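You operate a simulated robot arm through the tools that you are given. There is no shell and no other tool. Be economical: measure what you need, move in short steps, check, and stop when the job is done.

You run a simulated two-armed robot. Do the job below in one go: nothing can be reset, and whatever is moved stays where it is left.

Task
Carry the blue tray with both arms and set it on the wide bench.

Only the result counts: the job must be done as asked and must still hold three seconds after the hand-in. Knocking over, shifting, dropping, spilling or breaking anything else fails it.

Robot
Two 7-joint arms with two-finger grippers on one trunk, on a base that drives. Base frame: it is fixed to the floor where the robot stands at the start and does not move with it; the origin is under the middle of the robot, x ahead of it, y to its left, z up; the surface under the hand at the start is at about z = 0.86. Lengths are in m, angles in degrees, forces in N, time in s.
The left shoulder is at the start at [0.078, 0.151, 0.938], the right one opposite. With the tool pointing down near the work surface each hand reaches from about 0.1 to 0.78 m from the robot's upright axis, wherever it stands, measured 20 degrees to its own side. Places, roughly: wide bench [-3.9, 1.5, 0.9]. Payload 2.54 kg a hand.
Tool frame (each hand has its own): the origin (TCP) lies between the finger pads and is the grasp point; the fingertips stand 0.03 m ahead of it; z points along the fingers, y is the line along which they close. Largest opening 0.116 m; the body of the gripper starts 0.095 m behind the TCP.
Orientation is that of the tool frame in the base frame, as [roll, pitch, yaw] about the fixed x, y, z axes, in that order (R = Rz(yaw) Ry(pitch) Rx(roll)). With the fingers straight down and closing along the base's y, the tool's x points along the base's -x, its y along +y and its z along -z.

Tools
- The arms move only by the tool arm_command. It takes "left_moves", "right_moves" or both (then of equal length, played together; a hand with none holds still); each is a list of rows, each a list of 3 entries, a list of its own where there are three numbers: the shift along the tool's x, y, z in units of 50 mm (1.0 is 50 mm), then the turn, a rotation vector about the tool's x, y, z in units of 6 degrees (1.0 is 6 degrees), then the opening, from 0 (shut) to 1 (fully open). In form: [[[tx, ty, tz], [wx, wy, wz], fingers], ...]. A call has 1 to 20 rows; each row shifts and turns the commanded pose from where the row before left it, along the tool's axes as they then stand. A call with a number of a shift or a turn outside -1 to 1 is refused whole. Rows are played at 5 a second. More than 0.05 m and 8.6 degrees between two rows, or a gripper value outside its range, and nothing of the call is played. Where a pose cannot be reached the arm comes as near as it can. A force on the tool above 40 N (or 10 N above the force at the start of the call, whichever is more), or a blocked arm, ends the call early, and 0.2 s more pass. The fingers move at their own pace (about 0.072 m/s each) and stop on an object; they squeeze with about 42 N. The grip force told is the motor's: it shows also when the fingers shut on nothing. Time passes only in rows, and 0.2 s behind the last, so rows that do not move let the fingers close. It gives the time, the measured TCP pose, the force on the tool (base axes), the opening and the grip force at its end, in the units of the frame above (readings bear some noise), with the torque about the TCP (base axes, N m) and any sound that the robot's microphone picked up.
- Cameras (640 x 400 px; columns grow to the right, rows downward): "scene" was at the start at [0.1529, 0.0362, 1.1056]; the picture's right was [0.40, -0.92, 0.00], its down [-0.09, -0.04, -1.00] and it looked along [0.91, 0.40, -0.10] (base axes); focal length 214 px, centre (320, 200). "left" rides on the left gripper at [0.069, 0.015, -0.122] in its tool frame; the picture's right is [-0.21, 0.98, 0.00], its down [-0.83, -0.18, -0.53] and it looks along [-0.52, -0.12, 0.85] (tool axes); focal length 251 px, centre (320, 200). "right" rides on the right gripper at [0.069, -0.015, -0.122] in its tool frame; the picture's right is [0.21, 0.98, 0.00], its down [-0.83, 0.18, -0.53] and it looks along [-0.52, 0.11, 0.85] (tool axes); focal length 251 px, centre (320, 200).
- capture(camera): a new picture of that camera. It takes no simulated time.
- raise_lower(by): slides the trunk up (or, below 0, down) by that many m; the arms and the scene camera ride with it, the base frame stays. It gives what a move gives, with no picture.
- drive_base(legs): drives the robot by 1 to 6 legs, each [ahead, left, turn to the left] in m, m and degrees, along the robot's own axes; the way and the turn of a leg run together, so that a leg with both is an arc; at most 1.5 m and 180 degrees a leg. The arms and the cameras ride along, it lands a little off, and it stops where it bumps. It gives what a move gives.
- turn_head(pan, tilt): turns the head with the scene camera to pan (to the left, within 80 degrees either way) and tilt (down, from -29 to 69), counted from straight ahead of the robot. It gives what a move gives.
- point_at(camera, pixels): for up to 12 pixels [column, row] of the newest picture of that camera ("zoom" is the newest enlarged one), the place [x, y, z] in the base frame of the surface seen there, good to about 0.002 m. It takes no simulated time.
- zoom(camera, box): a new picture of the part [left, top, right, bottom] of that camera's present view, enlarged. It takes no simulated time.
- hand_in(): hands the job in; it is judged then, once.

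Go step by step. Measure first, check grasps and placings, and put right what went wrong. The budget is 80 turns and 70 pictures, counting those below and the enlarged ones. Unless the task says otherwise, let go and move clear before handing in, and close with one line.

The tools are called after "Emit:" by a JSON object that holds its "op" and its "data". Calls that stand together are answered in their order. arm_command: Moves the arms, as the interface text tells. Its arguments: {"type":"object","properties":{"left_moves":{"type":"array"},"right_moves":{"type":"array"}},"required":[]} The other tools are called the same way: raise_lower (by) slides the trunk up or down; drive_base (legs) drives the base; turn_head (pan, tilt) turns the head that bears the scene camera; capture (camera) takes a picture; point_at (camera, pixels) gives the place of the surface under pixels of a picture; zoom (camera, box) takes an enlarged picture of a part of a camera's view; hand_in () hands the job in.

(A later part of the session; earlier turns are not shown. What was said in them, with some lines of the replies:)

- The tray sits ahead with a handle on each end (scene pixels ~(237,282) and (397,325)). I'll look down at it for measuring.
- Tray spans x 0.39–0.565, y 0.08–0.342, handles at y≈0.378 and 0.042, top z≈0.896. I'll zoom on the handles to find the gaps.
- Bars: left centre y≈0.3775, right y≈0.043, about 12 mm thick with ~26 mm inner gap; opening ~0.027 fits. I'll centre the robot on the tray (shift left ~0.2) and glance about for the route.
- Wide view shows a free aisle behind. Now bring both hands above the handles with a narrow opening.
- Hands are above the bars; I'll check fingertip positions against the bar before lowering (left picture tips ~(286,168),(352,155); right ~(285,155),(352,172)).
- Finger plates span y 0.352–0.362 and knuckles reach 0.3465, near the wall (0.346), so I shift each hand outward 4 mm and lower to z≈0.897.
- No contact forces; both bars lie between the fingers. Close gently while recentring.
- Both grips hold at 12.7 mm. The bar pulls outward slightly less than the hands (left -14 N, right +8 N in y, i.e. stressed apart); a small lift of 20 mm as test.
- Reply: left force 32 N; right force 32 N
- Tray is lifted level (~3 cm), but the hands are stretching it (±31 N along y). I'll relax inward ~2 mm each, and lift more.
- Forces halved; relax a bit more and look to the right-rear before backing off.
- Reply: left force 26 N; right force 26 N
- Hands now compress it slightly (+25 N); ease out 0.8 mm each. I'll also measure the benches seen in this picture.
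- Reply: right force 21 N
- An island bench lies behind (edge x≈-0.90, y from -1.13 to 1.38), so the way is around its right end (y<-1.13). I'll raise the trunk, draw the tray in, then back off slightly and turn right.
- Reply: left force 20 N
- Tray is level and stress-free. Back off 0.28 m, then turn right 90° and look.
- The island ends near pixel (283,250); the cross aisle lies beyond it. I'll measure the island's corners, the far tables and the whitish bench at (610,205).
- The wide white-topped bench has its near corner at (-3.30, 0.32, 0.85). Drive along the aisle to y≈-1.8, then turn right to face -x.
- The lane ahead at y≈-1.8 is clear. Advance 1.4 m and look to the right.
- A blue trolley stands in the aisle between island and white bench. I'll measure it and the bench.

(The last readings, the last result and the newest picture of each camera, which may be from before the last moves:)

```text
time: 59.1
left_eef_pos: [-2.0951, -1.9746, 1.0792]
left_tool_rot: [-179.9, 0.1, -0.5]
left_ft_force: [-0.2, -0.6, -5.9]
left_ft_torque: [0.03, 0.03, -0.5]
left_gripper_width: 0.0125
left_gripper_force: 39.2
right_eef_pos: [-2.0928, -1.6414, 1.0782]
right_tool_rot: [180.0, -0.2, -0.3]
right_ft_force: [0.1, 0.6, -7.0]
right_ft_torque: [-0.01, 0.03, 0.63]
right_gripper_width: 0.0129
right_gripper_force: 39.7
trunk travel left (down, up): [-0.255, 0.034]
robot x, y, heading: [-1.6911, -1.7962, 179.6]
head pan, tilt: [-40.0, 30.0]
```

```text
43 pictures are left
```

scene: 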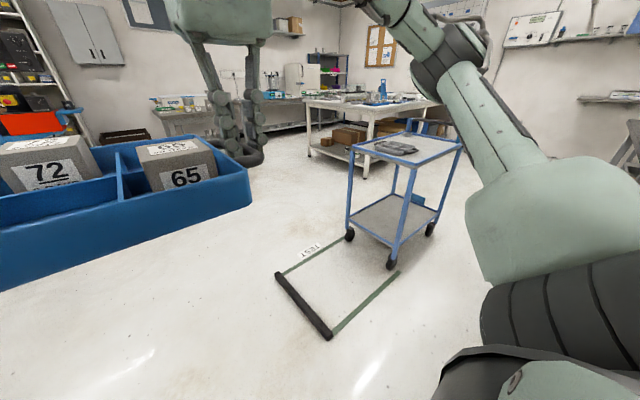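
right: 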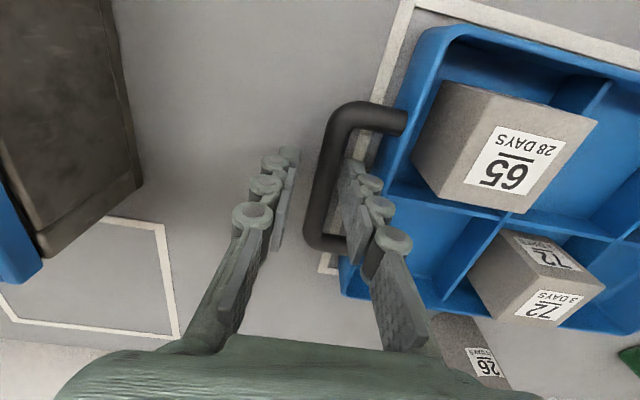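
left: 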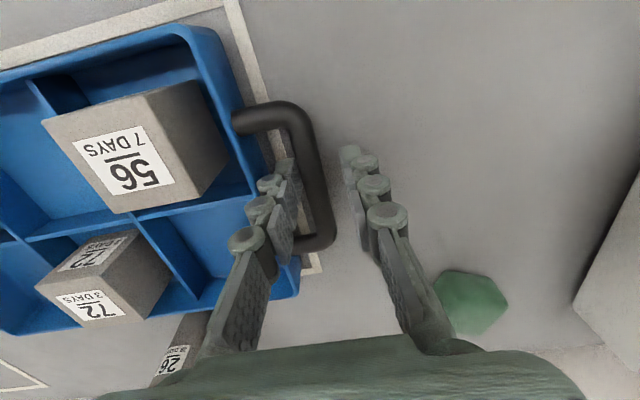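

Emit:
{"op": "point_at", "data": {"camera": "scene", "pixels": [[278, 273], [328, 335], [349, 235], [375, 100], [345, 110], [415, 100], [310, 102], [260, 290], [60, 120], [215, 115], [120, 140]]}}

Emit:
{"op": "zoom", "data": {"camera": "scene", "box": [250, 50, 450, 180]}}

```text
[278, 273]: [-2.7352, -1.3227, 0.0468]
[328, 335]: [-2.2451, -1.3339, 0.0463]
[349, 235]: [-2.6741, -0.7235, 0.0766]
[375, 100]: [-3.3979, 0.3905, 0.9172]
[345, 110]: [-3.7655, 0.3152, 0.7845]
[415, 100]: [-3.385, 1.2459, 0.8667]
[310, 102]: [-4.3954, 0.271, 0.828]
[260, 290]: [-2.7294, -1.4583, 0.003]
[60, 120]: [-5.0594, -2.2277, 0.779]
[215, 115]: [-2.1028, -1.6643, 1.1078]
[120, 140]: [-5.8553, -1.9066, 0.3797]
```

```text
3.08 times, centred on (350, 115) of scene
```

zoom: 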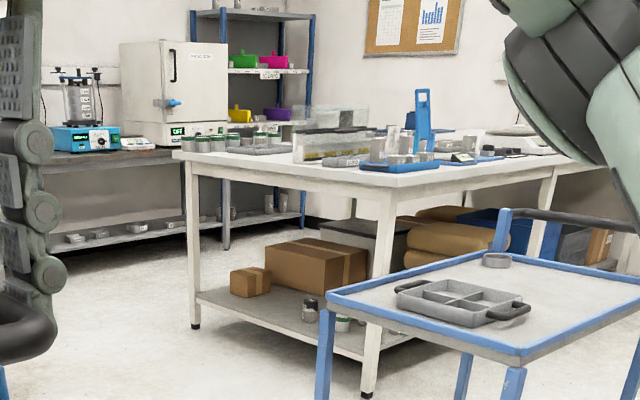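

A floor bar lies at y≈-1.33 (x -2.74…-2.24), so I shift left 0.25 and drive to x≈-3.2, turn right and view the bench from its end.

Emit:
{"op": "drive_base", "data": {"legs": [[0, 0.25, 0], [1.5, 0, 0], [0.3, 0, 0], [0, 0, -90]]}}

Emit:
{"op": "turn_head", "data": {"pan": 0, "tilt": 5}}

Emit:
{"op": "capture", "data": {"camera": "scene"}}

```text
time: 74.7
left_eef_pos: [-3.6661, -1.6301, 1.0793]
left_tool_rot: [180.0, 0.0, -91.0]
left_ft_force: [-0.3, 0.8, -6.8]
left_ft_torque: [0.09, 0.01, -0.52]
left_gripper_width: 0.0127
left_gripper_force: 39.1
right_eef_pos: [-3.3314, -1.6341, 1.0786]
right_tool_rot: [-180.0, -0.1, -90.7]
right_ft_force: [0.7, 0.0, -6.2]
right_ft_torque: [-0.02, 0.01, 0.62]
right_gripper_width: 0.0127
right_gripper_force: 39.9
trunk travel left (down, up): [-0.255, 0.034]
robot x, y, heading: [-3.4922, -2.0311, 89.0]
head pan, tilt: [-40.0, 30.0]
```

```text
time: 75.7
left_eef_pos: [-3.6673, -1.6298, 1.0796]
left_tool_rot: [180.0, -0.1, -91.0]
left_ft_force: [-0.8, 1.4, -6.5]
left_ft_torque: [-0.04, 0.0, -0.51]
left_gripper_width: 0.0126
left_gripper_force: 39.3
right_eef_pos: [-3.3325, -1.6347, 1.0784]
right_tool_rot: [180.0, -0.1, -90.9]
right_ft_force: [0.6, -0.2, -6.8]
right_ft_torque: [0.07, -0.03, 0.63]
right_gripper_width: 0.0128
right_gripper_force: 39.5
trunk travel left (down, up): [-0.255, 0.034]
robot x, y, heading: [-3.4962, -2.0308, 89.0]
head pan, tilt: [0.0, 5.0]
```

```text
41 pictures are left
```

scene: 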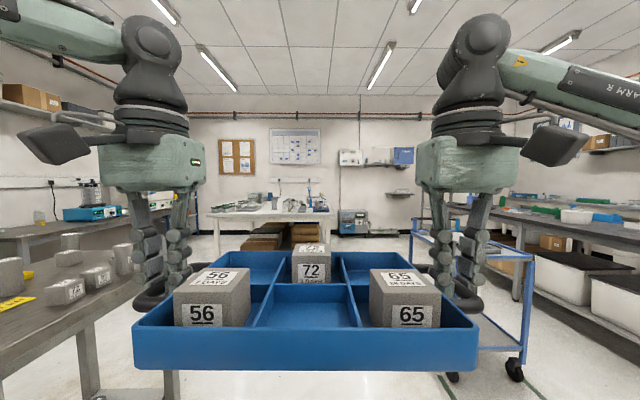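

A table with grey blocks is close on the left (corner ~(165,300)). Measure it before moving forward.

Emit:
{"op": "point_at", "data": {"camera": "scene", "pixels": [[120, 280], [70, 290], [125, 255], [140, 385], [85, 350], [30, 235], [10, 280], [240, 212], [330, 212], [415, 240], [525, 258], [515, 365]]}}

Emit:
{"op": "turn_head", "data": {"pan": 55, "tilt": 25}}

Emit:
{"op": "capture", "data": {"camera": "scene"}}

```text
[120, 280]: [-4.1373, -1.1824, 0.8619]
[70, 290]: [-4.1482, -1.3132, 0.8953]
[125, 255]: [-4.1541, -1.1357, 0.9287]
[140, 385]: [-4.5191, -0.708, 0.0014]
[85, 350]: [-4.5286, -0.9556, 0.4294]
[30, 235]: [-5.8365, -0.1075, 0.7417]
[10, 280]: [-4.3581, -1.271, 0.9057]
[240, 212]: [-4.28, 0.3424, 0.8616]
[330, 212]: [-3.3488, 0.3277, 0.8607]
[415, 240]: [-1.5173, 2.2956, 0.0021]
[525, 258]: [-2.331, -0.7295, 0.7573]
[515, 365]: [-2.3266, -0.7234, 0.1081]
```

```text
time: 77.0
left_eef_pos: [-3.6664, -1.6301, 1.0797]
left_tool_rot: [180.0, -0.1, -91.1]
left_ft_force: [-0.3, 0.1, -7.8]
left_ft_torque: [0.04, 0.0, -0.54]
left_gripper_width: 0.0124
left_gripper_force: 38.6
right_eef_pos: [-3.333, -1.6347, 1.0787]
right_tool_rot: [-179.9, -0.1, -90.8]
right_ft_force: [0.2, 0.0, -7.1]
right_ft_torque: [0.0, 0.0, 0.57]
right_gripper_width: 0.0129
right_gripper_force: 39.9
trunk travel left (down, up): [-0.255, 0.034]
robot x, y, heading: [-3.4895, -2.0322, 89.1]
head pan, tilt: [55.0, 25.0]
```

```text
40 pictures are left
```

scene: 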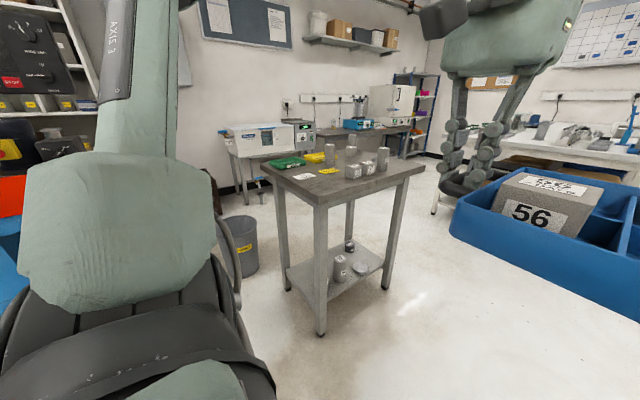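

Table's right edge is near x≈-4.05 and trolley's left edge x≈-2.7; I'll pass at x≈-3.35 up to y≈-0.7, then look at the bench.

Emit:
{"op": "drive_base", "data": {"legs": [[0, -0.12, 1], [1.35, 0, 0]]}}

Emit:
{"op": "turn_head", "data": {"pan": 0, "tilt": 5}}

Emit:
{"op": "capture", "data": {"camera": "scene"}}

```text
time: 85.1
left_eef_pos: [-3.5583, -0.2998, 1.0793]
left_tool_rot: [-179.9, -0.1, -89.8]
left_ft_force: [-0.3, 0.2, -6.7]
left_ft_torque: [0.01, 0.03, -0.48]
left_gripper_width: 0.0127
left_gripper_force: 39.5
right_eef_pos: [-3.2242, -0.2972, 1.0782]
right_tool_rot: [-179.9, -0.2, -89.6]
right_ft_force: [-0.3, 0.1, -5.8]
right_ft_torque: [0.02, 0.03, 0.63]
right_gripper_width: 0.0127
right_gripper_force: 38.8
trunk travel left (down, up): [-0.255, 0.034]
robot x, y, heading: [-3.3783, -0.6927, 90.3]
head pan, tilt: [55.0, 25.0]
```

```text
time: 86.3
left_eef_pos: [-3.5592, -0.2992, 1.079]
left_tool_rot: [-180.0, -0.2, -89.9]
left_ft_force: [-0.4, 0.3, -6.0]
left_ft_torque: [-0.01, 0.05, -0.5]
left_gripper_width: 0.0128
left_gripper_force: 39.2
right_eef_pos: [-3.225, -0.2974, 1.0773]
right_tool_rot: [180.0, -0.2, -89.6]
right_ft_force: [0.2, 0.5, -6.6]
right_ft_torque: [0.04, 0.01, 0.58]
right_gripper_width: 0.0129
right_gripper_force: 39.2
trunk travel left (down, up): [-0.255, 0.034]
robot x, y, heading: [-3.381, -0.6976, 90.3]
head pan, tilt: [0.0, 5.0]
```

```text
39 pictures are left
```

scene: 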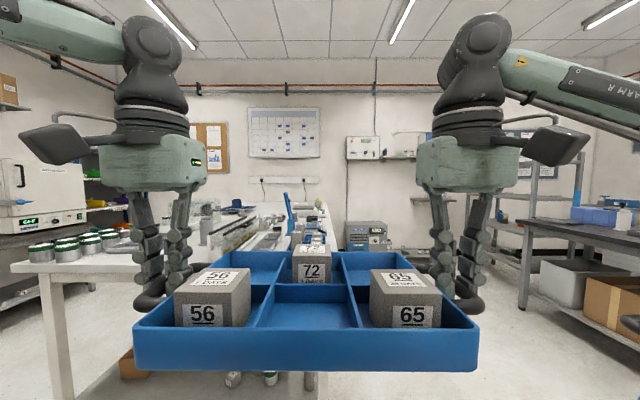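

The tray hides part of the bench; zoom on it and use the left wrist camera, which looks ahead-down.

Emit:
{"op": "zoom", "data": {"camera": "scene", "box": [0, 170, 340, 280]}}

Emit:
{"op": "capture", "data": {"camera": "left"}}

Emit:
{"op": "turn_head", "data": {"pan": 45, "tilt": 15}}

Emit:
{"op": "capture", "data": {"camera": "scene"}}

```text
1.88 times, centred on (170, 225) of scene
```

zoom: 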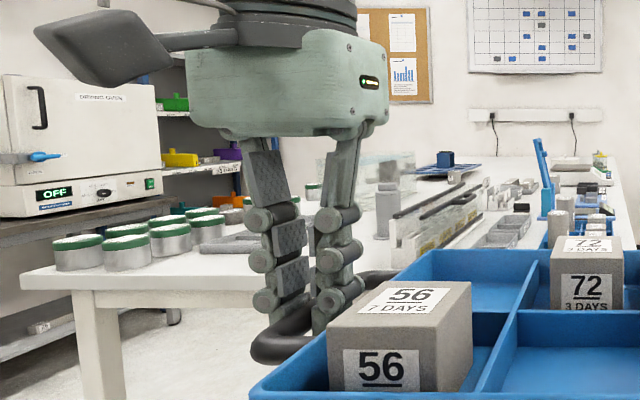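

```text
37 pictures are left
```

left: 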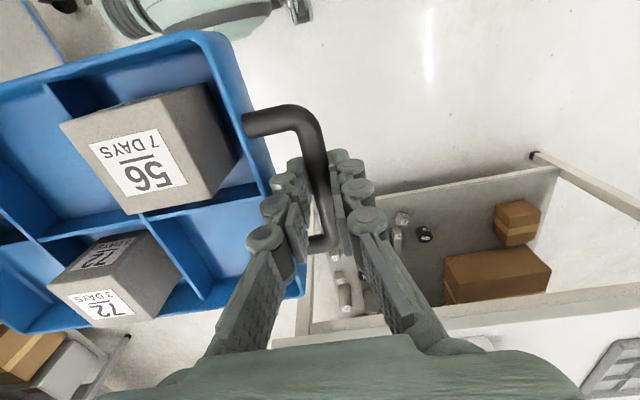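

```text
time: 87.4
left_eef_pos: [-3.5584, -0.3005, 1.0802]
left_tool_rot: [180.0, -0.1, -89.8]
left_ft_force: [-1.4, 0.4, -6.4]
left_ft_torque: [0.03, 0.0, -0.52]
left_gripper_width: 0.0125
left_gripper_force: 39.9
right_eef_pos: [-3.2251, -0.2967, 1.0784]
right_tool_rot: [180.0, -0.1, -89.6]
right_ft_force: [-0.7, -1.1, -6.6]
right_ft_torque: [0.03, 0.0, 0.59]
right_gripper_width: 0.0127
right_gripper_force: 39.5
trunk travel left (down, up): [-0.255, 0.034]
robot x, y, heading: [-3.3781, -0.6964, 90.5]
head pan, tilt: [45.0, 15.0]
```

```text
36 pictures are left
```

scene: 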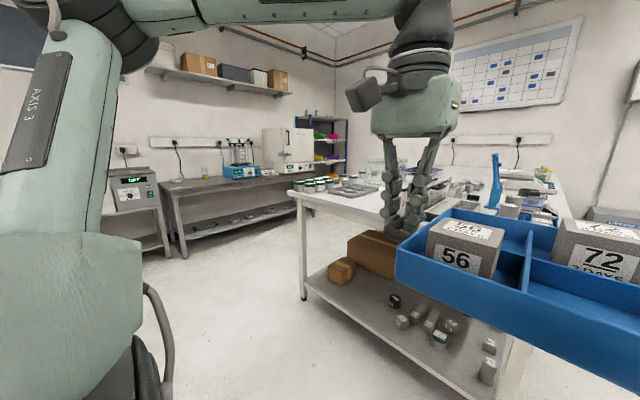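

Emit:
{"op": "zoom", "data": {"camera": "scene", "box": [280, 140, 580, 260]}}

Emit:
{"op": "point_at", "data": {"camera": "zoom", "pixels": [[40, 105], [85, 98], [150, 115], [205, 103], [160, 140], [215, 140], [235, 60], [60, 122], [250, 135], [320, 145], [340, 110], [460, 90]]}}

```text
2.13 times, centred on (430, 200) of scene
```

zoom: 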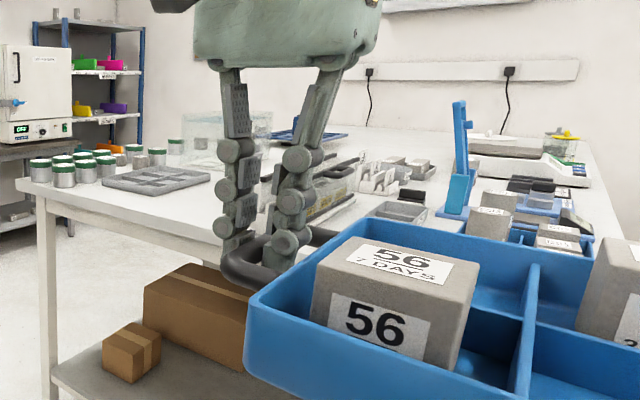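

```text
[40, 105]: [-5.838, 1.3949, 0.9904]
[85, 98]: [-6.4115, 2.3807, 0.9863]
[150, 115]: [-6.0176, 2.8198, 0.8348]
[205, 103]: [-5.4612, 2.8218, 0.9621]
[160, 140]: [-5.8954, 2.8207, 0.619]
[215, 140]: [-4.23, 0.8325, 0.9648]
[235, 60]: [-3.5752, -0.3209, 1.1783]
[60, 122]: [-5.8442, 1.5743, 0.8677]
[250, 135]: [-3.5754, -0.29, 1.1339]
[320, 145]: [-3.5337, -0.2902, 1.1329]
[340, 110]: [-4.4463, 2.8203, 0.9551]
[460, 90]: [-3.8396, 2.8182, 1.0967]
```

Emit:
{"op": "point_at", "data": {"camera": "zoom", "pixels": [[65, 195], [110, 185], [180, 193], [210, 178], [180, 222], [270, 190], [330, 210], [395, 215], [455, 212], [430, 225], [490, 220], [60, 175]]}}

Emit:
{"op": "point_at", "data": {"camera": "scene", "pixels": [[350, 197], [380, 207], [497, 160], [470, 190], [445, 187], [430, 205], [510, 205], [545, 178], [535, 215]]}}

```text
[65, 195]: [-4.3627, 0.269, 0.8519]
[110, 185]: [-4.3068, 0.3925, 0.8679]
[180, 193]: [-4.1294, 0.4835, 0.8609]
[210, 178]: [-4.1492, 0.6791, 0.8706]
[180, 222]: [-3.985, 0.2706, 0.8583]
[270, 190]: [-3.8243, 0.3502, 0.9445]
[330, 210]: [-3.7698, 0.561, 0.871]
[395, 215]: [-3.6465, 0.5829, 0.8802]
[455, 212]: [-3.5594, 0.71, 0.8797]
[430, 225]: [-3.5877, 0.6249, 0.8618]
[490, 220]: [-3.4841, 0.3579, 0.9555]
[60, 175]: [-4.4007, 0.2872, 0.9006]
```

```text
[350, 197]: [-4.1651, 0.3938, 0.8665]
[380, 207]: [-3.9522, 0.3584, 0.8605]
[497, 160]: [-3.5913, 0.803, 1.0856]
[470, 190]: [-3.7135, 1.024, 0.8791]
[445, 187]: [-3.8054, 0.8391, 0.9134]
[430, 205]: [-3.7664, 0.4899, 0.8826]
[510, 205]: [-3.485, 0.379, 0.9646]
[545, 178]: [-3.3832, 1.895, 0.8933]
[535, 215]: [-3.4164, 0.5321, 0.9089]
```

South end only has a ~0.25 m free gap, too narrow with hands. I'll survey the west side: go to y≈-0.36, turn left, drive west to x≈-5.1, and face north.

Emit:
{"op": "drive_base", "data": {"legs": [[0.33, 0, 0], [0, 0, 89.5], [1.4, 0, 0]]}}

Emit:
{"op": "turn_head", "data": {"pan": -75, "tilt": 15}}

Emit:
{"op": "capture", "data": {"camera": "scene"}}

```text
time: 100.1
left_eef_pos: [-5.1756, -0.5363, 1.0794]
left_tool_rot: [-180.0, 0.0, -0.4]
left_ft_force: [-0.2, -0.6, -7.0]
left_ft_torque: [-0.03, 0.06, -0.53]
left_gripper_width: 0.0125
left_gripper_force: 39.3
right_eef_pos: [-5.1758, -0.2032, 1.0784]
right_tool_rot: [179.9, 0.0, 0.0]
right_ft_force: [0.3, 1.0, -7.6]
right_ft_torque: [0.01, -0.01, 0.6]
right_gripper_width: 0.0129
right_gripper_force: 39.4
trunk travel left (down, up): [-0.255, 0.034]
robot x, y, heading: [-4.7778, -0.3636, 180.0]
head pan, tilt: [45.0, 15.0]
```

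```text
time: 102.1
left_eef_pos: [-5.1753, -0.5378, 1.0791]
left_tool_rot: [179.9, -0.1, -0.3]
left_ft_force: [-0.3, -0.6, -6.7]
left_ft_torque: [-0.01, 0.03, -0.49]
left_gripper_width: 0.0126
left_gripper_force: 39.4
right_eef_pos: [-5.1749, -0.204, 1.078]
right_tool_rot: [-180.0, -0.1, -0.2]
right_ft_force: [1.2, 0.0, -6.2]
right_ft_torque: [0.0, 0.0, 0.6]
right_gripper_width: 0.0126
right_gripper_force: 39.2
trunk travel left (down, up): [-0.255, 0.034]
robot x, y, heading: [-4.7755, -0.3592, 179.8]
head pan, tilt: [-75.0, 15.0]
```

```text
34 pictures are left
```

scene: 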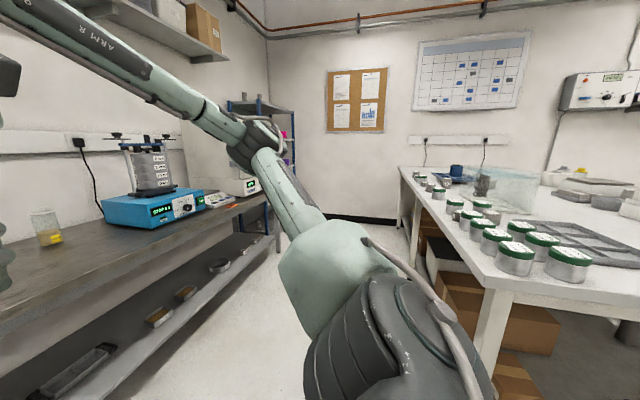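

Emit:
{"op": "zoom", "data": {"camera": "scene", "box": [390, 150, 640, 290]}}

Emit:
{"op": "point_at", "data": {"camera": "zoom", "pixels": [[30, 60], [80, 60], [85, 100], [125, 120], [170, 160], [200, 190], [260, 160], [130, 170], [120, 75], [235, 90], [170, 80], [55, 80]]}}

Emit:
{"op": "point_at", "data": {"camera": "scene", "pixels": [[170, 225], [240, 205], [300, 250], [400, 170], [445, 170], [405, 185], [60, 235]]}}

```text
2.56 times, centred on (515, 220) of scene
```

zoom: 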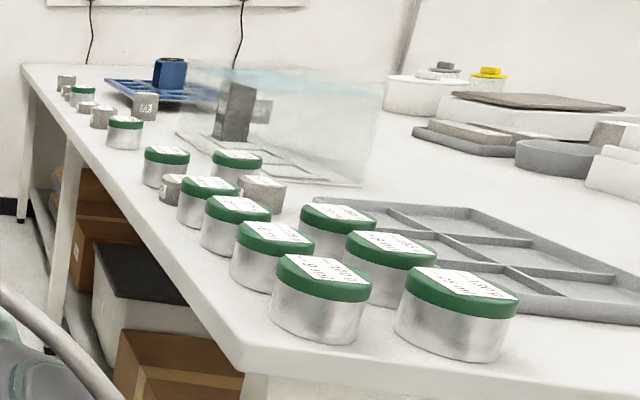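

```text
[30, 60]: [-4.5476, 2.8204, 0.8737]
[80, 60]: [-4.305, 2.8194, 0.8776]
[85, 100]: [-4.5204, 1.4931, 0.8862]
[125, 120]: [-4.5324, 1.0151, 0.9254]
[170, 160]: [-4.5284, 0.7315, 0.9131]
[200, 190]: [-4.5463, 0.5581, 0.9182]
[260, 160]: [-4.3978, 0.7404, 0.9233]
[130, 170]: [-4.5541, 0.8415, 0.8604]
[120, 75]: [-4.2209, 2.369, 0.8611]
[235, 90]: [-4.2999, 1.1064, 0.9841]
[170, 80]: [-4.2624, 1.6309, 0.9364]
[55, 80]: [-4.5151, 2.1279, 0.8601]
```

```text
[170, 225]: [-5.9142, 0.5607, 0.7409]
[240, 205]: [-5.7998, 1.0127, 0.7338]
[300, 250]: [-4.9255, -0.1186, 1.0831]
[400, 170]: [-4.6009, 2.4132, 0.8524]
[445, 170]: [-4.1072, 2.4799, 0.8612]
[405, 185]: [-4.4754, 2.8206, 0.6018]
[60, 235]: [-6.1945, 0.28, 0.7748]
```

Emit:
{"op": "point_at", "data": {"camera": "zoom", "pixels": [[400, 120], [400, 180], [480, 200], [560, 200], [520, 165], [372, 150], [360, 185], [440, 130], [620, 230], [600, 180], [395, 95], [620, 120]]}}

Emit:
{"op": "turn_head", "data": {"pan": -80, "tilt": 10}}

Emit:
{"op": "zoom", "data": {"camera": "scene", "box": [440, 140, 640, 260]}}

```text
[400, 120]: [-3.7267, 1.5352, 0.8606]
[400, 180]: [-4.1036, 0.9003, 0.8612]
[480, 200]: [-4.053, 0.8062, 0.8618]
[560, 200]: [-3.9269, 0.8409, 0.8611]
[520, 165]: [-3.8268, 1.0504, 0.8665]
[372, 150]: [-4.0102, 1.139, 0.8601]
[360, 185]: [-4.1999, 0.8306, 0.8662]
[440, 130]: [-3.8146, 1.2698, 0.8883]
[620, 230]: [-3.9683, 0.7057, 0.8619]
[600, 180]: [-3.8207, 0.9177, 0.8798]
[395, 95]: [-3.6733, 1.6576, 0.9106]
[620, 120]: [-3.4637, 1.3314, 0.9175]
```

```text
time: 102.7
left_eef_pos: [-5.1744, -0.5366, 1.0788]
left_tool_rot: [-179.9, -0.1, -0.4]
left_ft_force: [-0.9, -0.4, -6.9]
left_ft_torque: [0.0, 0.04, -0.48]
left_gripper_width: 0.0124
left_gripper_force: 38.8
right_eef_pos: [-5.1737, -0.2028, 1.0771]
right_tool_rot: [180.0, -0.1, -0.2]
right_ft_force: [0.8, 0.4, -7.0]
right_ft_torque: [0.01, 0.01, 0.57]
right_gripper_width: 0.0127
right_gripper_force: 39.3
trunk travel left (down, up): [-0.255, 0.034]
robot x, y, heading: [-4.7751, -0.3611, 179.8]
head pan, tilt: [-80.0, 10.0]
```

```text
3.20 times, centred on (540, 200) of scene
```

zoom: 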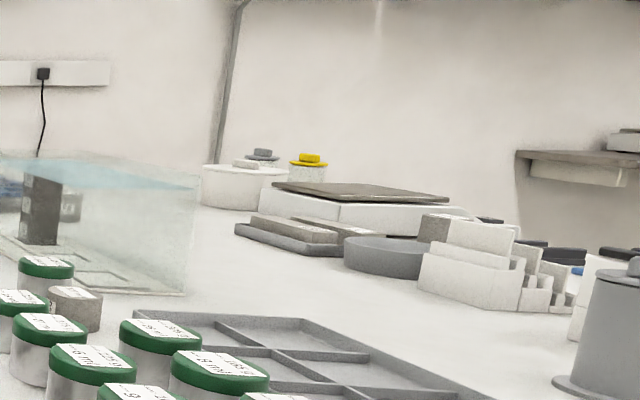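

The bench's north-west part (y>2.1) looks emptier. Drive to x≈-5.2, face north, go to y≈1.0 and look.

Emit:
{"op": "drive_base", "data": {"legs": [[0.42, 0, 0], [0, 0, -90], [1.4, 0, 0]]}}

Emit:
{"op": "turn_head", "data": {"pan": -45, "tilt": 15}}

Emit:
{"op": "capture", "data": {"camera": "scene"}}

```text
time: 115.7
left_eef_pos: [-5.3819, 1.4203, 1.0788]
left_tool_rot: [179.9, -0.1, -90.2]
left_ft_force: [-1.2, 1.0, -6.3]
left_ft_torque: [0.0, 0.03, -0.51]
left_gripper_width: 0.0126
left_gripper_force: 38.9
right_eef_pos: [-5.0474, 1.421, 1.0778]
right_tool_rot: [179.9, -0.1, -89.8]
right_ft_force: [0.8, 0.1, -6.8]
right_ft_torque: [0.01, 0.0, 0.6]
right_gripper_width: 0.0128
right_gripper_force: 39.3
trunk travel left (down, up): [-0.255, 0.034]
robot x, y, heading: [-5.2049, 1.0212, 89.8]
head pan, tilt: [-80.0, 10.0]
```

```text
time: 116.7
left_eef_pos: [-5.3807, 1.4202, 1.0788]
left_tool_rot: [180.0, -0.1, -90.1]
left_ft_force: [-0.2, -0.4, -6.3]
left_ft_torque: [-0.03, 0.0, -0.52]
left_gripper_width: 0.0128
left_gripper_force: 39.0
right_eef_pos: [-5.0483, 1.4211, 1.0795]
right_tool_rot: [-179.9, -0.1, -89.7]
right_ft_force: [1.0, -0.9, -5.8]
right_ft_torque: [0.01, 0.02, 0.61]
right_gripper_width: 0.0125
right_gripper_force: 39.2
trunk travel left (down, up): [-0.255, 0.034]
robot x, y, heading: [-5.2055, 1.0214, 90.1]
head pan, tilt: [-45.0, 15.0]
```

```text
31 pictures are left
```

scene: 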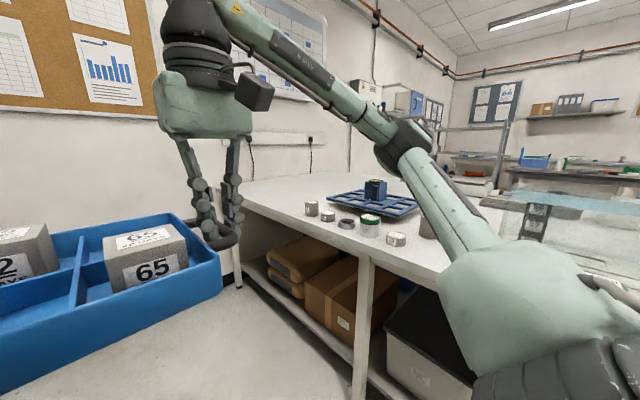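

The north-west area (pixels ~(270,195)) is empty. Measure the free area's borders.

Emit:
{"op": "point_at", "data": {"camera": "scene", "pixels": [[250, 200], [300, 222], [312, 208], [328, 215], [330, 195], [305, 185], [370, 183], [250, 183], [345, 222], [350, 176], [238, 265], [280, 195]]}}

Emit:
{"op": "zoom", "data": {"camera": "scene", "box": [210, 140, 450, 280]}}

Emit:
{"op": "turn_head", "data": {"pan": -70, "tilt": 15}}

Emit:
{"op": "capture", "data": {"camera": "scene"}}

```text
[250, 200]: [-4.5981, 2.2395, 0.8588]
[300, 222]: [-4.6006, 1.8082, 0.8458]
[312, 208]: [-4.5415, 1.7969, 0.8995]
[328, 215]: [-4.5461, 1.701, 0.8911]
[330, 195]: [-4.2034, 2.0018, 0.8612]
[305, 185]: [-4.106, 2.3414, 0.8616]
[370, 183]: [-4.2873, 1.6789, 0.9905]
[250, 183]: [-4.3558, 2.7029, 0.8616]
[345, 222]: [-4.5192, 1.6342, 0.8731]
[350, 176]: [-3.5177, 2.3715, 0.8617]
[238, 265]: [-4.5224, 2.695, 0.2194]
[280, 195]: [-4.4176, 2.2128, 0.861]
```

```text
2.67 times, centred on (330, 210) of scene
```

zoom: 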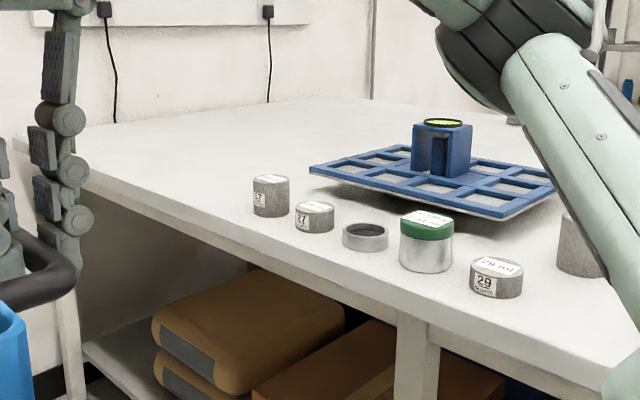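

```text
time: 117.6
left_eef_pos: [-5.3818, 1.4206, 1.0788]
left_tool_rot: [179.9, 0.0, -90.2]
left_ft_force: [-1.2, -0.8, -6.7]
left_ft_torque: [0.03, 0.04, -0.49]
left_gripper_width: 0.0128
left_gripper_force: 39.1
right_eef_pos: [-5.0476, 1.421, 1.079]
right_tool_rot: [180.0, -0.1, -89.8]
right_ft_force: [0.9, 0.0, -7.3]
right_ft_torque: [0.05, -0.01, 0.58]
right_gripper_width: 0.0124
right_gripper_force: 39.3
trunk travel left (down, up): [-0.255, 0.034]
robot x, y, heading: [-5.2065, 1.0203, 90.0]
head pan, tilt: [-70.0, 15.0]
```

```text
29 pictures are left
```

scene: 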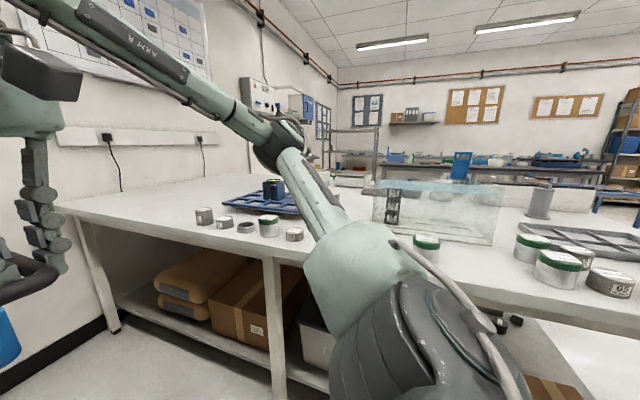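

Emit:
{"op": "point_at", "data": {"camera": "scene", "pixels": [[275, 130], [290, 145], [200, 100], [320, 190], [345, 235], [228, 205], [205, 215], [68, 210], [135, 195], [230, 190], [290, 230], [180, 140]]}}

```text
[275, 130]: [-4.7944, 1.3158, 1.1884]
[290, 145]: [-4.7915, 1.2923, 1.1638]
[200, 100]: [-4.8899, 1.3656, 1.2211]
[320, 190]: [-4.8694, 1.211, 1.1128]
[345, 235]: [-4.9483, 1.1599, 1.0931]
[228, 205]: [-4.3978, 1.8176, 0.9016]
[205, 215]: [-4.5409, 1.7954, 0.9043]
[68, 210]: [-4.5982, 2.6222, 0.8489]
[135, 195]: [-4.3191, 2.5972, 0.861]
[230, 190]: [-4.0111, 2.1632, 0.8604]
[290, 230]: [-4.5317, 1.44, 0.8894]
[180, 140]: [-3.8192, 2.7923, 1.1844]
```

Free area: x -4.6…-4.1, y 1.86…2.7 at z 0.861. Plan: turn to face east here, strafe north to y≈2.2. First check the rack to the north-west.

Emit:
{"op": "turn_head", "data": {"pan": 40, "tilt": 15}}

Emit:
{"op": "capture", "data": {"camera": "scene"}}

```text
time: 119.5
left_eef_pos: [-5.3812, 1.4197, 1.0792]
left_tool_rot: [-179.9, -0.1, -90.1]
left_ft_force: [-0.1, -0.3, -6.2]
left_ft_torque: [0.03, 0.07, -0.48]
left_gripper_width: 0.0125
left_gripper_force: 39.5
right_eef_pos: [-5.0461, 1.4207, 1.0778]
right_tool_rot: [-180.0, -0.1, -89.8]
right_ft_force: [0.5, 0.1, -7.8]
right_ft_torque: [0.0, 0.02, 0.59]
right_gripper_width: 0.0126
right_gripper_force: 39.2
trunk travel left (down, up): [-0.255, 0.034]
robot x, y, heading: [-5.2028, 1.0219, 90.2]
head pan, tilt: [40.0, 15.0]
```

```text
28 pictures are left
```

scene: 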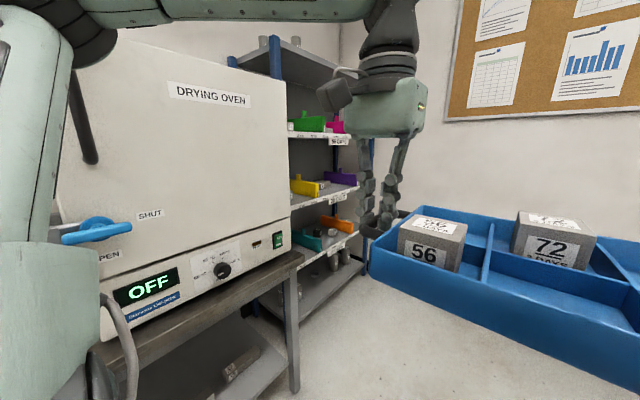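

Emit:
{"op": "point_at", "data": {"camera": "scene", "pixels": [[90, 235], [180, 285], [270, 240], [290, 260], [350, 230], [365, 260], [293, 385], [320, 125], [110, 220], [355, 135]]}}

```text
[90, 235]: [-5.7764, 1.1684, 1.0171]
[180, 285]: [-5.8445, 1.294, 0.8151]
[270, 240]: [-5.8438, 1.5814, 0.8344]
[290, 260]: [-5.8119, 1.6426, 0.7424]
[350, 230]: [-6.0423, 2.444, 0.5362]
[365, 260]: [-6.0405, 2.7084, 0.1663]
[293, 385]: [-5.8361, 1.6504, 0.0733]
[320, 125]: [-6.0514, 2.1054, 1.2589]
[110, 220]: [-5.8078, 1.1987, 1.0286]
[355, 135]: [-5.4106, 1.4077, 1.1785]
```

Everything clears. Turn right 90° to face east, then strafe left 1.17 m.

Emit:
{"op": "drive_base", "data": {"legs": [[0, 0, -90], [0, 1.17, 0]]}}

Emit:
{"op": "turn_head", "data": {"pan": 0, "tilt": 35}}

Emit:
{"op": "capture", "data": {"camera": "scene"}}

Emit:
{"op": "capture", "data": {"camera": "right"}}

```text
time: 135.1
left_eef_pos: [-4.7626, 2.3602, 1.0789]
left_tool_rot: [-180.0, -0.1, 177.3]
left_ft_force: [0.9, 0.6, -7.2]
left_ft_torque: [0.02, 0.01, -0.5]
left_gripper_width: 0.0127
left_gripper_force: 39.7
right_eef_pos: [-4.7774, 2.0269, 1.0777]
right_tool_rot: [180.0, 0.0, 177.6]
right_ft_force: [-0.6, -0.9, -6.4]
right_ft_torque: [-0.03, 0.03, 0.56]
right_gripper_width: 0.0124
right_gripper_force: 40.0
trunk travel left (down, up): [-0.255, 0.034]
robot x, y, heading: [-5.1679, 2.2003, -2.5]
head pan, tilt: [40.0, 15.0]
```

```text
time: 136.1
left_eef_pos: [-4.7633, 2.3604, 1.0793]
left_tool_rot: [179.9, -0.1, 177.4]
left_ft_force: [0.4, 0.5, -6.9]
left_ft_torque: [0.0, -0.02, -0.5]
left_gripper_width: 0.0125
left_gripper_force: 39.0
right_eef_pos: [-4.7769, 2.0267, 1.0785]
right_tool_rot: [180.0, -0.2, 177.6]
right_ft_force: [-0.3, -0.8, -6.4]
right_ft_torque: [-0.04, 0.02, 0.55]
right_gripper_width: 0.0128
right_gripper_force: 39.9
trunk travel left (down, up): [-0.255, 0.034]
robot x, y, heading: [-5.1642, 2.2008, -2.5]
head pan, tilt: [0.0, 35.0]
```

```text
27 pictures are left
```

scene: 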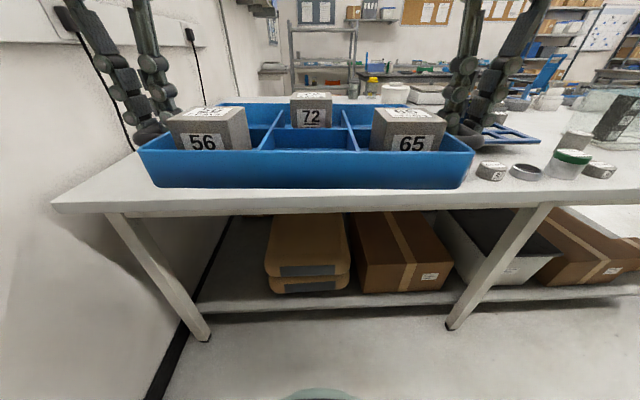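

```text
26 pictures are left
```

right: 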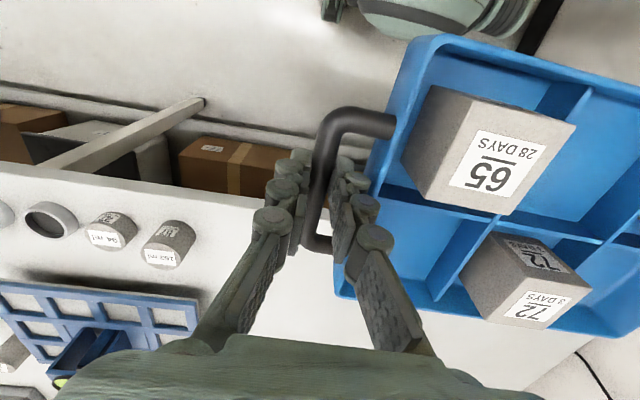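

Emit:
{"op": "point_at", "data": {"camera": "right", "pixels": [[190, 300], [195, 330], [175, 240], [170, 225], [60, 285], [230, 205], [100, 185]]}}

Emit:
{"op": "drive_base", "data": {"legs": [[0, 0.03, 2.5], [0.19, 0, 0]]}}

Emit:
{"op": "capture", "data": {"camera": "right"}}

Emit:
{"op": "capture", "data": {"camera": "scene"}}

```text
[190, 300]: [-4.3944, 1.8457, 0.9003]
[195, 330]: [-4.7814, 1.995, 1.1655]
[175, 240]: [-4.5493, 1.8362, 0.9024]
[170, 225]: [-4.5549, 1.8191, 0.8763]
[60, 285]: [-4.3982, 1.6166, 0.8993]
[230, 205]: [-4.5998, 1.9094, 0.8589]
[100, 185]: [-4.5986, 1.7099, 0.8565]
```

```text
time: 138.3
left_eef_pos: [-4.5812, 2.4087, 1.0782]
left_tool_rot: [180.0, -0.1, 179.9]
left_ft_force: [0.4, 0.3, -6.3]
left_ft_torque: [0.04, -0.03, -0.52]
left_gripper_width: 0.0129
left_gripper_force: 39.3
right_eef_pos: [-4.58, 2.0744, 1.0785]
right_tool_rot: [179.9, 0.0, -179.8]
right_ft_force: [0.3, -0.6, -6.8]
right_ft_torque: [0.02, 0.04, 0.59]
right_gripper_width: 0.0126
right_gripper_force: 39.2
trunk travel left (down, up): [-0.255, 0.034]
robot x, y, heading: [-4.9771, 2.2311, 0.0]
head pan, tilt: [0.0, 35.0]
```

```text
25 pictures are left
```

right: 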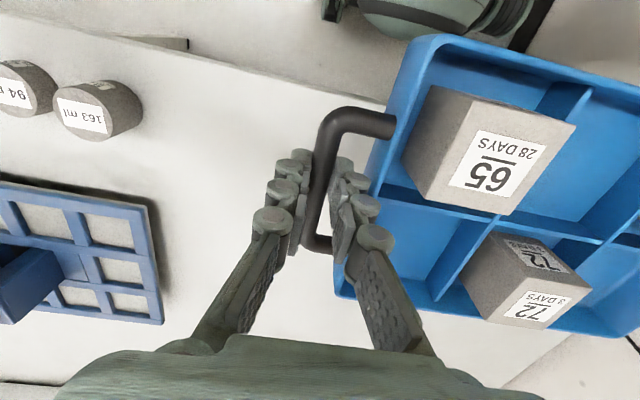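

```text
24 pictures are left
```

scene: 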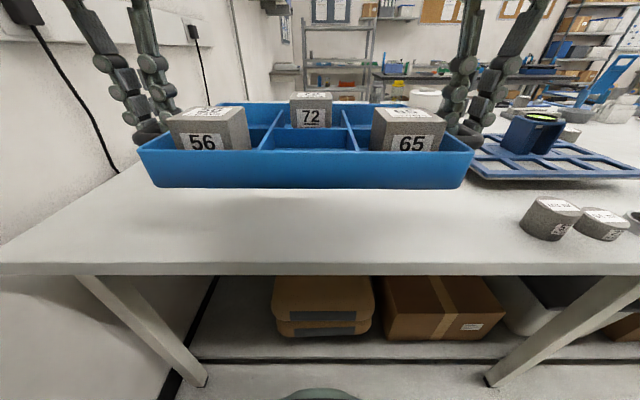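

All clear: space under the tray is empty. Extend 0.14 m forward, then lower the trunk 0.15 m.

Emit:
{"op": "arm_command", "data": {"left_moves": [[[-0.3, 0, 0], [0, 0, 0], 0], [[-0.4, 0, 0], [0, 0, 0], 0], [[-0.4, 0, 0], [0, 0, 0], 0], [[-0.4, 0, 0], [0, 0, 0], 0], [[-0.4, 0, 0], [0, 0, 0], 0], [[-0.4, 0, 0], [0, 0, 0], 0], [[-0.3, 0, 0], [0, 0, 0], 0], [[-0.2, 0, 0], [0, 0, 0], 0], [[0, 0, 0], [0, 0, 0], 0]], "right_moves": [[[-0.3, 0, 0], [0, 0, 0], 0], [[-0.4, 0, 0], [0, 0, 0], 0], [[-0.4, 0, 0], [0, 0, 0], 0], [[-0.4, 0, 0], [0, 0, 0], 0], [[-0.4, 0, 0], [0, 0, 0], 0], [[-0.4, 0, 0], [0, 0, 0], 0], [[-0.3, 0, 0], [0, 0, 0], 0], [[-0.2, 0, 0], [0, 0, 0], 0], [[0, 0, 0], [0, 0, 0], 0]]}}

Emit:
{"op": "raise_lower", "data": {"by": -0.15}}

Emit:
{"op": "capture", "data": {"camera": "scene"}}

Emit:
{"op": "capture", "data": {"camera": "right"}}

```text
time: 140.3
left_eef_pos: [-4.4413, 2.4074, 1.0788]
left_tool_rot: [179.9, -0.1, 179.9]
left_ft_force: [-0.7, 9.4, -5.7]
left_ft_torque: [0.13, 0.05, -0.54]
left_gripper_width: 0.0128
left_gripper_force: 39.6
right_eef_pos: [-4.4396, 2.0742, 1.0783]
right_tool_rot: [-180.0, -0.1, -179.8]
right_ft_force: [0.1, -9.5, -6.3]
right_ft_torque: [-0.12, -0.04, 0.57]
right_gripper_width: 0.0131
right_gripper_force: 39.0
trunk travel left (down, up): [-0.255, 0.034]
robot x, y, heading: [-4.9817, 2.2343, -0.2]
head pan, tilt: [0.0, 35.0]
```

```text
time: 142.0
left_eef_pos: [-4.4422, 2.4084, 0.9298]
left_tool_rot: [-180.0, -0.1, 179.9]
left_ft_force: [-0.1, 15.6, -6.5]
left_ft_torque: [0.25, -0.06, -0.53]
left_gripper_width: 0.0127
left_gripper_force: 39.4
right_eef_pos: [-4.4399, 2.0741, 0.9276]
right_tool_rot: [-180.0, -0.2, -179.9]
right_ft_force: [-0.5, -15.9, -6.8]
right_ft_torque: [-0.25, 0.05, 0.58]
right_gripper_width: 0.0128
right_gripper_force: 39.6
trunk travel left (down, up): [-0.105, 0.184]
robot x, y, heading: [-4.9765, 2.2301, -0.2]
head pan, tilt: [0.0, 35.0]
```

```text
23 pictures are left
```

scene: 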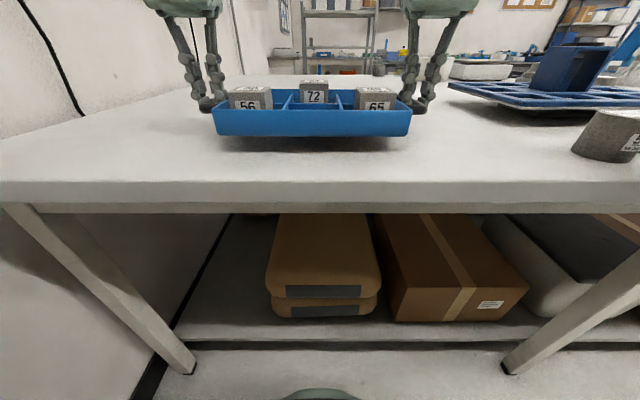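

```text
22 pictures are left
```

right: 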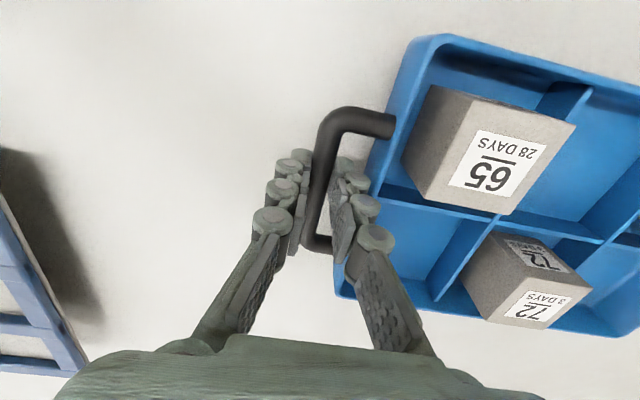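

Tray is ~29 mm above contact (pick-up TCP was z≈0.900). Lower 24 mm slowly.

Emit:
{"op": "arm_command", "data": {"left_moves": [[[0, 0.01, 0.1], [0, 0, 0], 0], [[0, 0, 0.1], [0, 0, 0], 0], [[0, 0, 0.1], [0, 0, 0], 0], [[0, 0, 0.1], [0, 0, 0], 0], [[0, 0, 0.1], [0, 0, 0], 0], [[0, 0, 0], [0, 0, 0], 0]], "right_moves": [[[0, -0.01, 0.1], [0, 0, 0], 0], [[0, 0, 0.1], [0, 0, 0], 0], [[0, 0, 0.1], [0, 0, 0], 0], [[0, 0, 0.08], [0, 0, 0], 0], [[0, 0, 0.08], [0, 0, 0], 0], [[0, 0, 0], [0, 0, 0], 0]]}}

Emit:
{"op": "arm_command", "data": {"left_moves": [[[0, 0, 0.04], [0, 0, 0], 0], [[0, 0, 0.04], [0, 0, 0], 0], [[0, 0, 0], [0, 0, 0], 0], [[0, 0, 0], [0, 0, 0], 0]], "right_moves": [[[0, 0, 0.04], [0, 0, 0], 0], [[0, 0, 0.04], [0, 0, 0], 0], [[0, 0, 0], [0, 0, 0], 0], [[0, 0, 0], [0, 0, 0], 0]]}}

```text
time: 143.4
left_eef_pos: [-4.4413, 2.4087, 0.903]
left_tool_rot: [179.9, 0.0, 179.8]
left_ft_force: [0.9, 12.4, -6.9]
left_ft_torque: [0.21, -0.09, -0.49]
left_gripper_width: 0.0126
left_gripper_force: 39.4
right_eef_pos: [-4.4407, 2.0737, 0.9048]
right_tool_rot: [179.9, -0.2, -179.8]
right_ft_force: [-0.4, -11.3, -7.1]
right_ft_torque: [-0.22, 0.05, 0.57]
right_gripper_width: 0.0129
right_gripper_force: 39.4
trunk travel left (down, up): [-0.105, 0.184]
robot x, y, heading: [-4.9789, 2.2282, 0.1]
head pan, tilt: [0.0, 35.0]
```

```text
time: 144.4
left_eef_pos: [-4.4422, 2.4083, 0.9019]
left_tool_rot: [-179.9, 0.0, 179.9]
left_ft_force: [6.3, 11.1, 7.8]
left_ft_torque: [0.2, 1.14, -0.5]
left_gripper_width: 0.0126
left_gripper_force: 39.2
right_eef_pos: [-4.4408, 2.0753, 0.9024]
right_tool_rot: [180.0, 0.0, -179.9]
right_ft_force: [6.4, -8.1, 11.3]
right_ft_torque: [-0.21, 1.05, 0.57]
right_gripper_width: 0.0129
right_gripper_force: 39.9
trunk travel left (down, up): [-0.105, 0.184]
robot x, y, heading: [-4.9801, 2.2308, -0.0]
head pan, tilt: [0.0, 35.0]
```

The tray touches down (force turned upward +8/+11 N). Relieve slightly and open to a narrow width, then shift hands outward 3 mm.

Emit:
{"op": "arm_command", "data": {"left_moves": [[[0, 0, -0.015], [0, 0, 0], 0], [[0, 0, 0], [0, 0, 0], 0.15], [[0, 0.03, 0], [0, 0, 0], 0.22], [[0, 0.03, 0], [0, 0, 0], 0.22], [[0, 0, 0], [0, 0, 0], 0.22]], "right_moves": [[[0, 0, -0.015], [0, 0, 0], 0], [[0, 0, 0], [0, 0, 0], 0.15], [[0, -0.03, 0], [0, 0, 0], 0.22], [[0, -0.03, 0], [0, 0, 0], 0.22], [[0, 0, 0], [0, 0, 0], 0.22]]}}

Emit:
{"op": "capture", "data": {"camera": "left"}}

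Emit:
{"op": "capture", "data": {"camera": "right"}}

```text
time: 145.6
left_eef_pos: [-4.4404, 2.41, 0.9013]
left_tool_rot: [-179.9, 0.0, 179.9]
left_ft_force: [-0.6, 0.0, -0.6]
left_ft_torque: [-0.01, -0.02, -0.02]
left_gripper_width: 0.0255
left_gripper_force: 0.0
right_eef_pos: [-4.4413, 2.0708, 0.9022]
right_tool_rot: [180.0, -0.1, -179.7]
right_ft_force: [-0.4, 0.1, -0.2]
right_ft_torque: [-0.02, 0.0, -0.02]
right_gripper_width: 0.0256
right_gripper_force: 0.0
trunk travel left (down, up): [-0.105, 0.184]
robot x, y, heading: [-4.9798, 2.2288, -0.1]
head pan, tilt: [0.0, 35.0]
```

```text
21 pictures are left
```

left: 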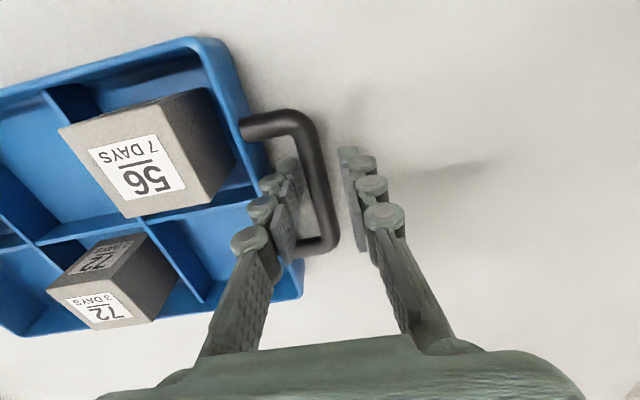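

```text
20 pictures are left
```

right: 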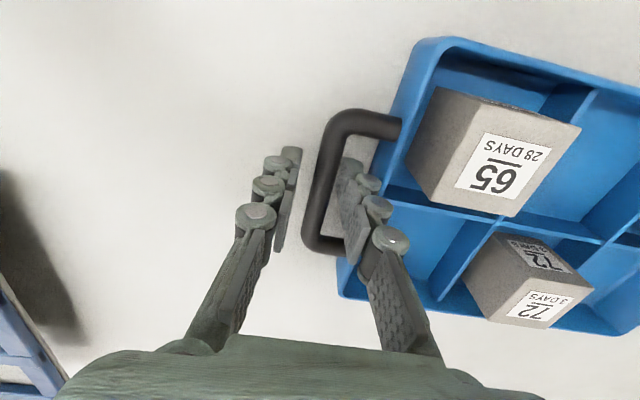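

Zero forces and both bars are free. Lift the hands straight up about 0.14 m, watching for contact.

Emit:
{"op": "arm_command", "data": {"left_moves": [[[0, 0, -0.1], [0, 0, 0], 0.22], [[0, 0, -0.3], [0, 0, 0], 0.22], [[0, 0, -0.3], [0, 0, 0], 0.22], [[0, 0, -0.5], [0, 0, 0], 0.22], [[0, 0, -0.8], [0, 0, 0], 0.22], [[0, 0, -0.8], [0, 0, 0], 0.22], [[0, 0, 0], [0, 0, 0], 0.22]], "right_moves": [[[0, 0, -0.1], [0, 0, 0], 0.22], [[0, 0, -0.3], [0, 0, 0], 0.22], [[0, 0, -0.3], [0, 0, 0], 0.22], [[0, 0, -0.5], [0, 0, 0], 0.22], [[0, 0, -0.8], [0, 0, 0], 0.22], [[0, 0, -0.8], [0, 0, 0], 0.22], [[0, 0, 0], [0, 0, 0], 0.22]]}}

Emit:
{"op": "capture", "data": {"camera": "scene"}}

Emit:
{"op": "point_at", "data": {"camera": "scene", "pixels": [[222, 118], [405, 118], [260, 75], [312, 130], [320, 160]]}}

```text
time: 147.2
left_eef_pos: [-4.4643, 2.4313, 1.0171]
left_tool_rot: [-179.8, 0.0, 179.9]
left_ft_force: [-0.7, 0.0, -0.1]
left_ft_torque: [0.01, 0.01, 0.03]
left_gripper_width: 0.0255
left_gripper_force: 0.2
left hand out of reach, approached as far as the arm can: row 5, 6
right_eef_pos: [-4.4413, 2.0715, 1.0433]
right_tool_rot: [180.0, -0.1, -179.9]
right_ft_force: [-0.3, 0.0, 0.2]
right_ft_torque: [0.0, -0.02, 0.01]
right_gripper_width: 0.0253
right_gripper_force: 0.0
trunk travel left (down, up): [-0.105, 0.184]
robot x, y, heading: [-4.9777, 2.2337, -0.2]
head pan, tilt: [0.0, 35.0]
```

```text
19 pictures are left
```

scene: 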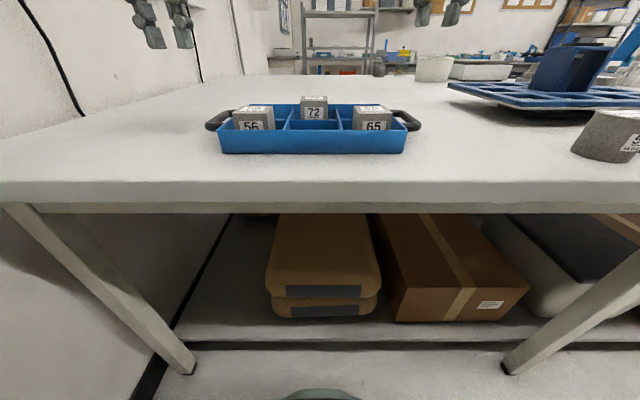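

```text
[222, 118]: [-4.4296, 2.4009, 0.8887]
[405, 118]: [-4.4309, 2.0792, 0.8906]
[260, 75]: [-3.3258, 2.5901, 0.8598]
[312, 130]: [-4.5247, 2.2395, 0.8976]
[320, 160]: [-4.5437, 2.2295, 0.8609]
```

The tray sits flat on the wide bench (near rim z 0.898, bench top 0.861), all three blocks are still inside it, and the hands are clear above it. I'll hand in.

Emit:
{"op": "hand_in", "data": {}}

```text
The job is handed in.
```

I carried the blue tray with both arms and set it flat on a free spot at the north-west corner of the wide bench. Its three blocks are still inside, both hands have let go and are clear, and I've handed the job in.
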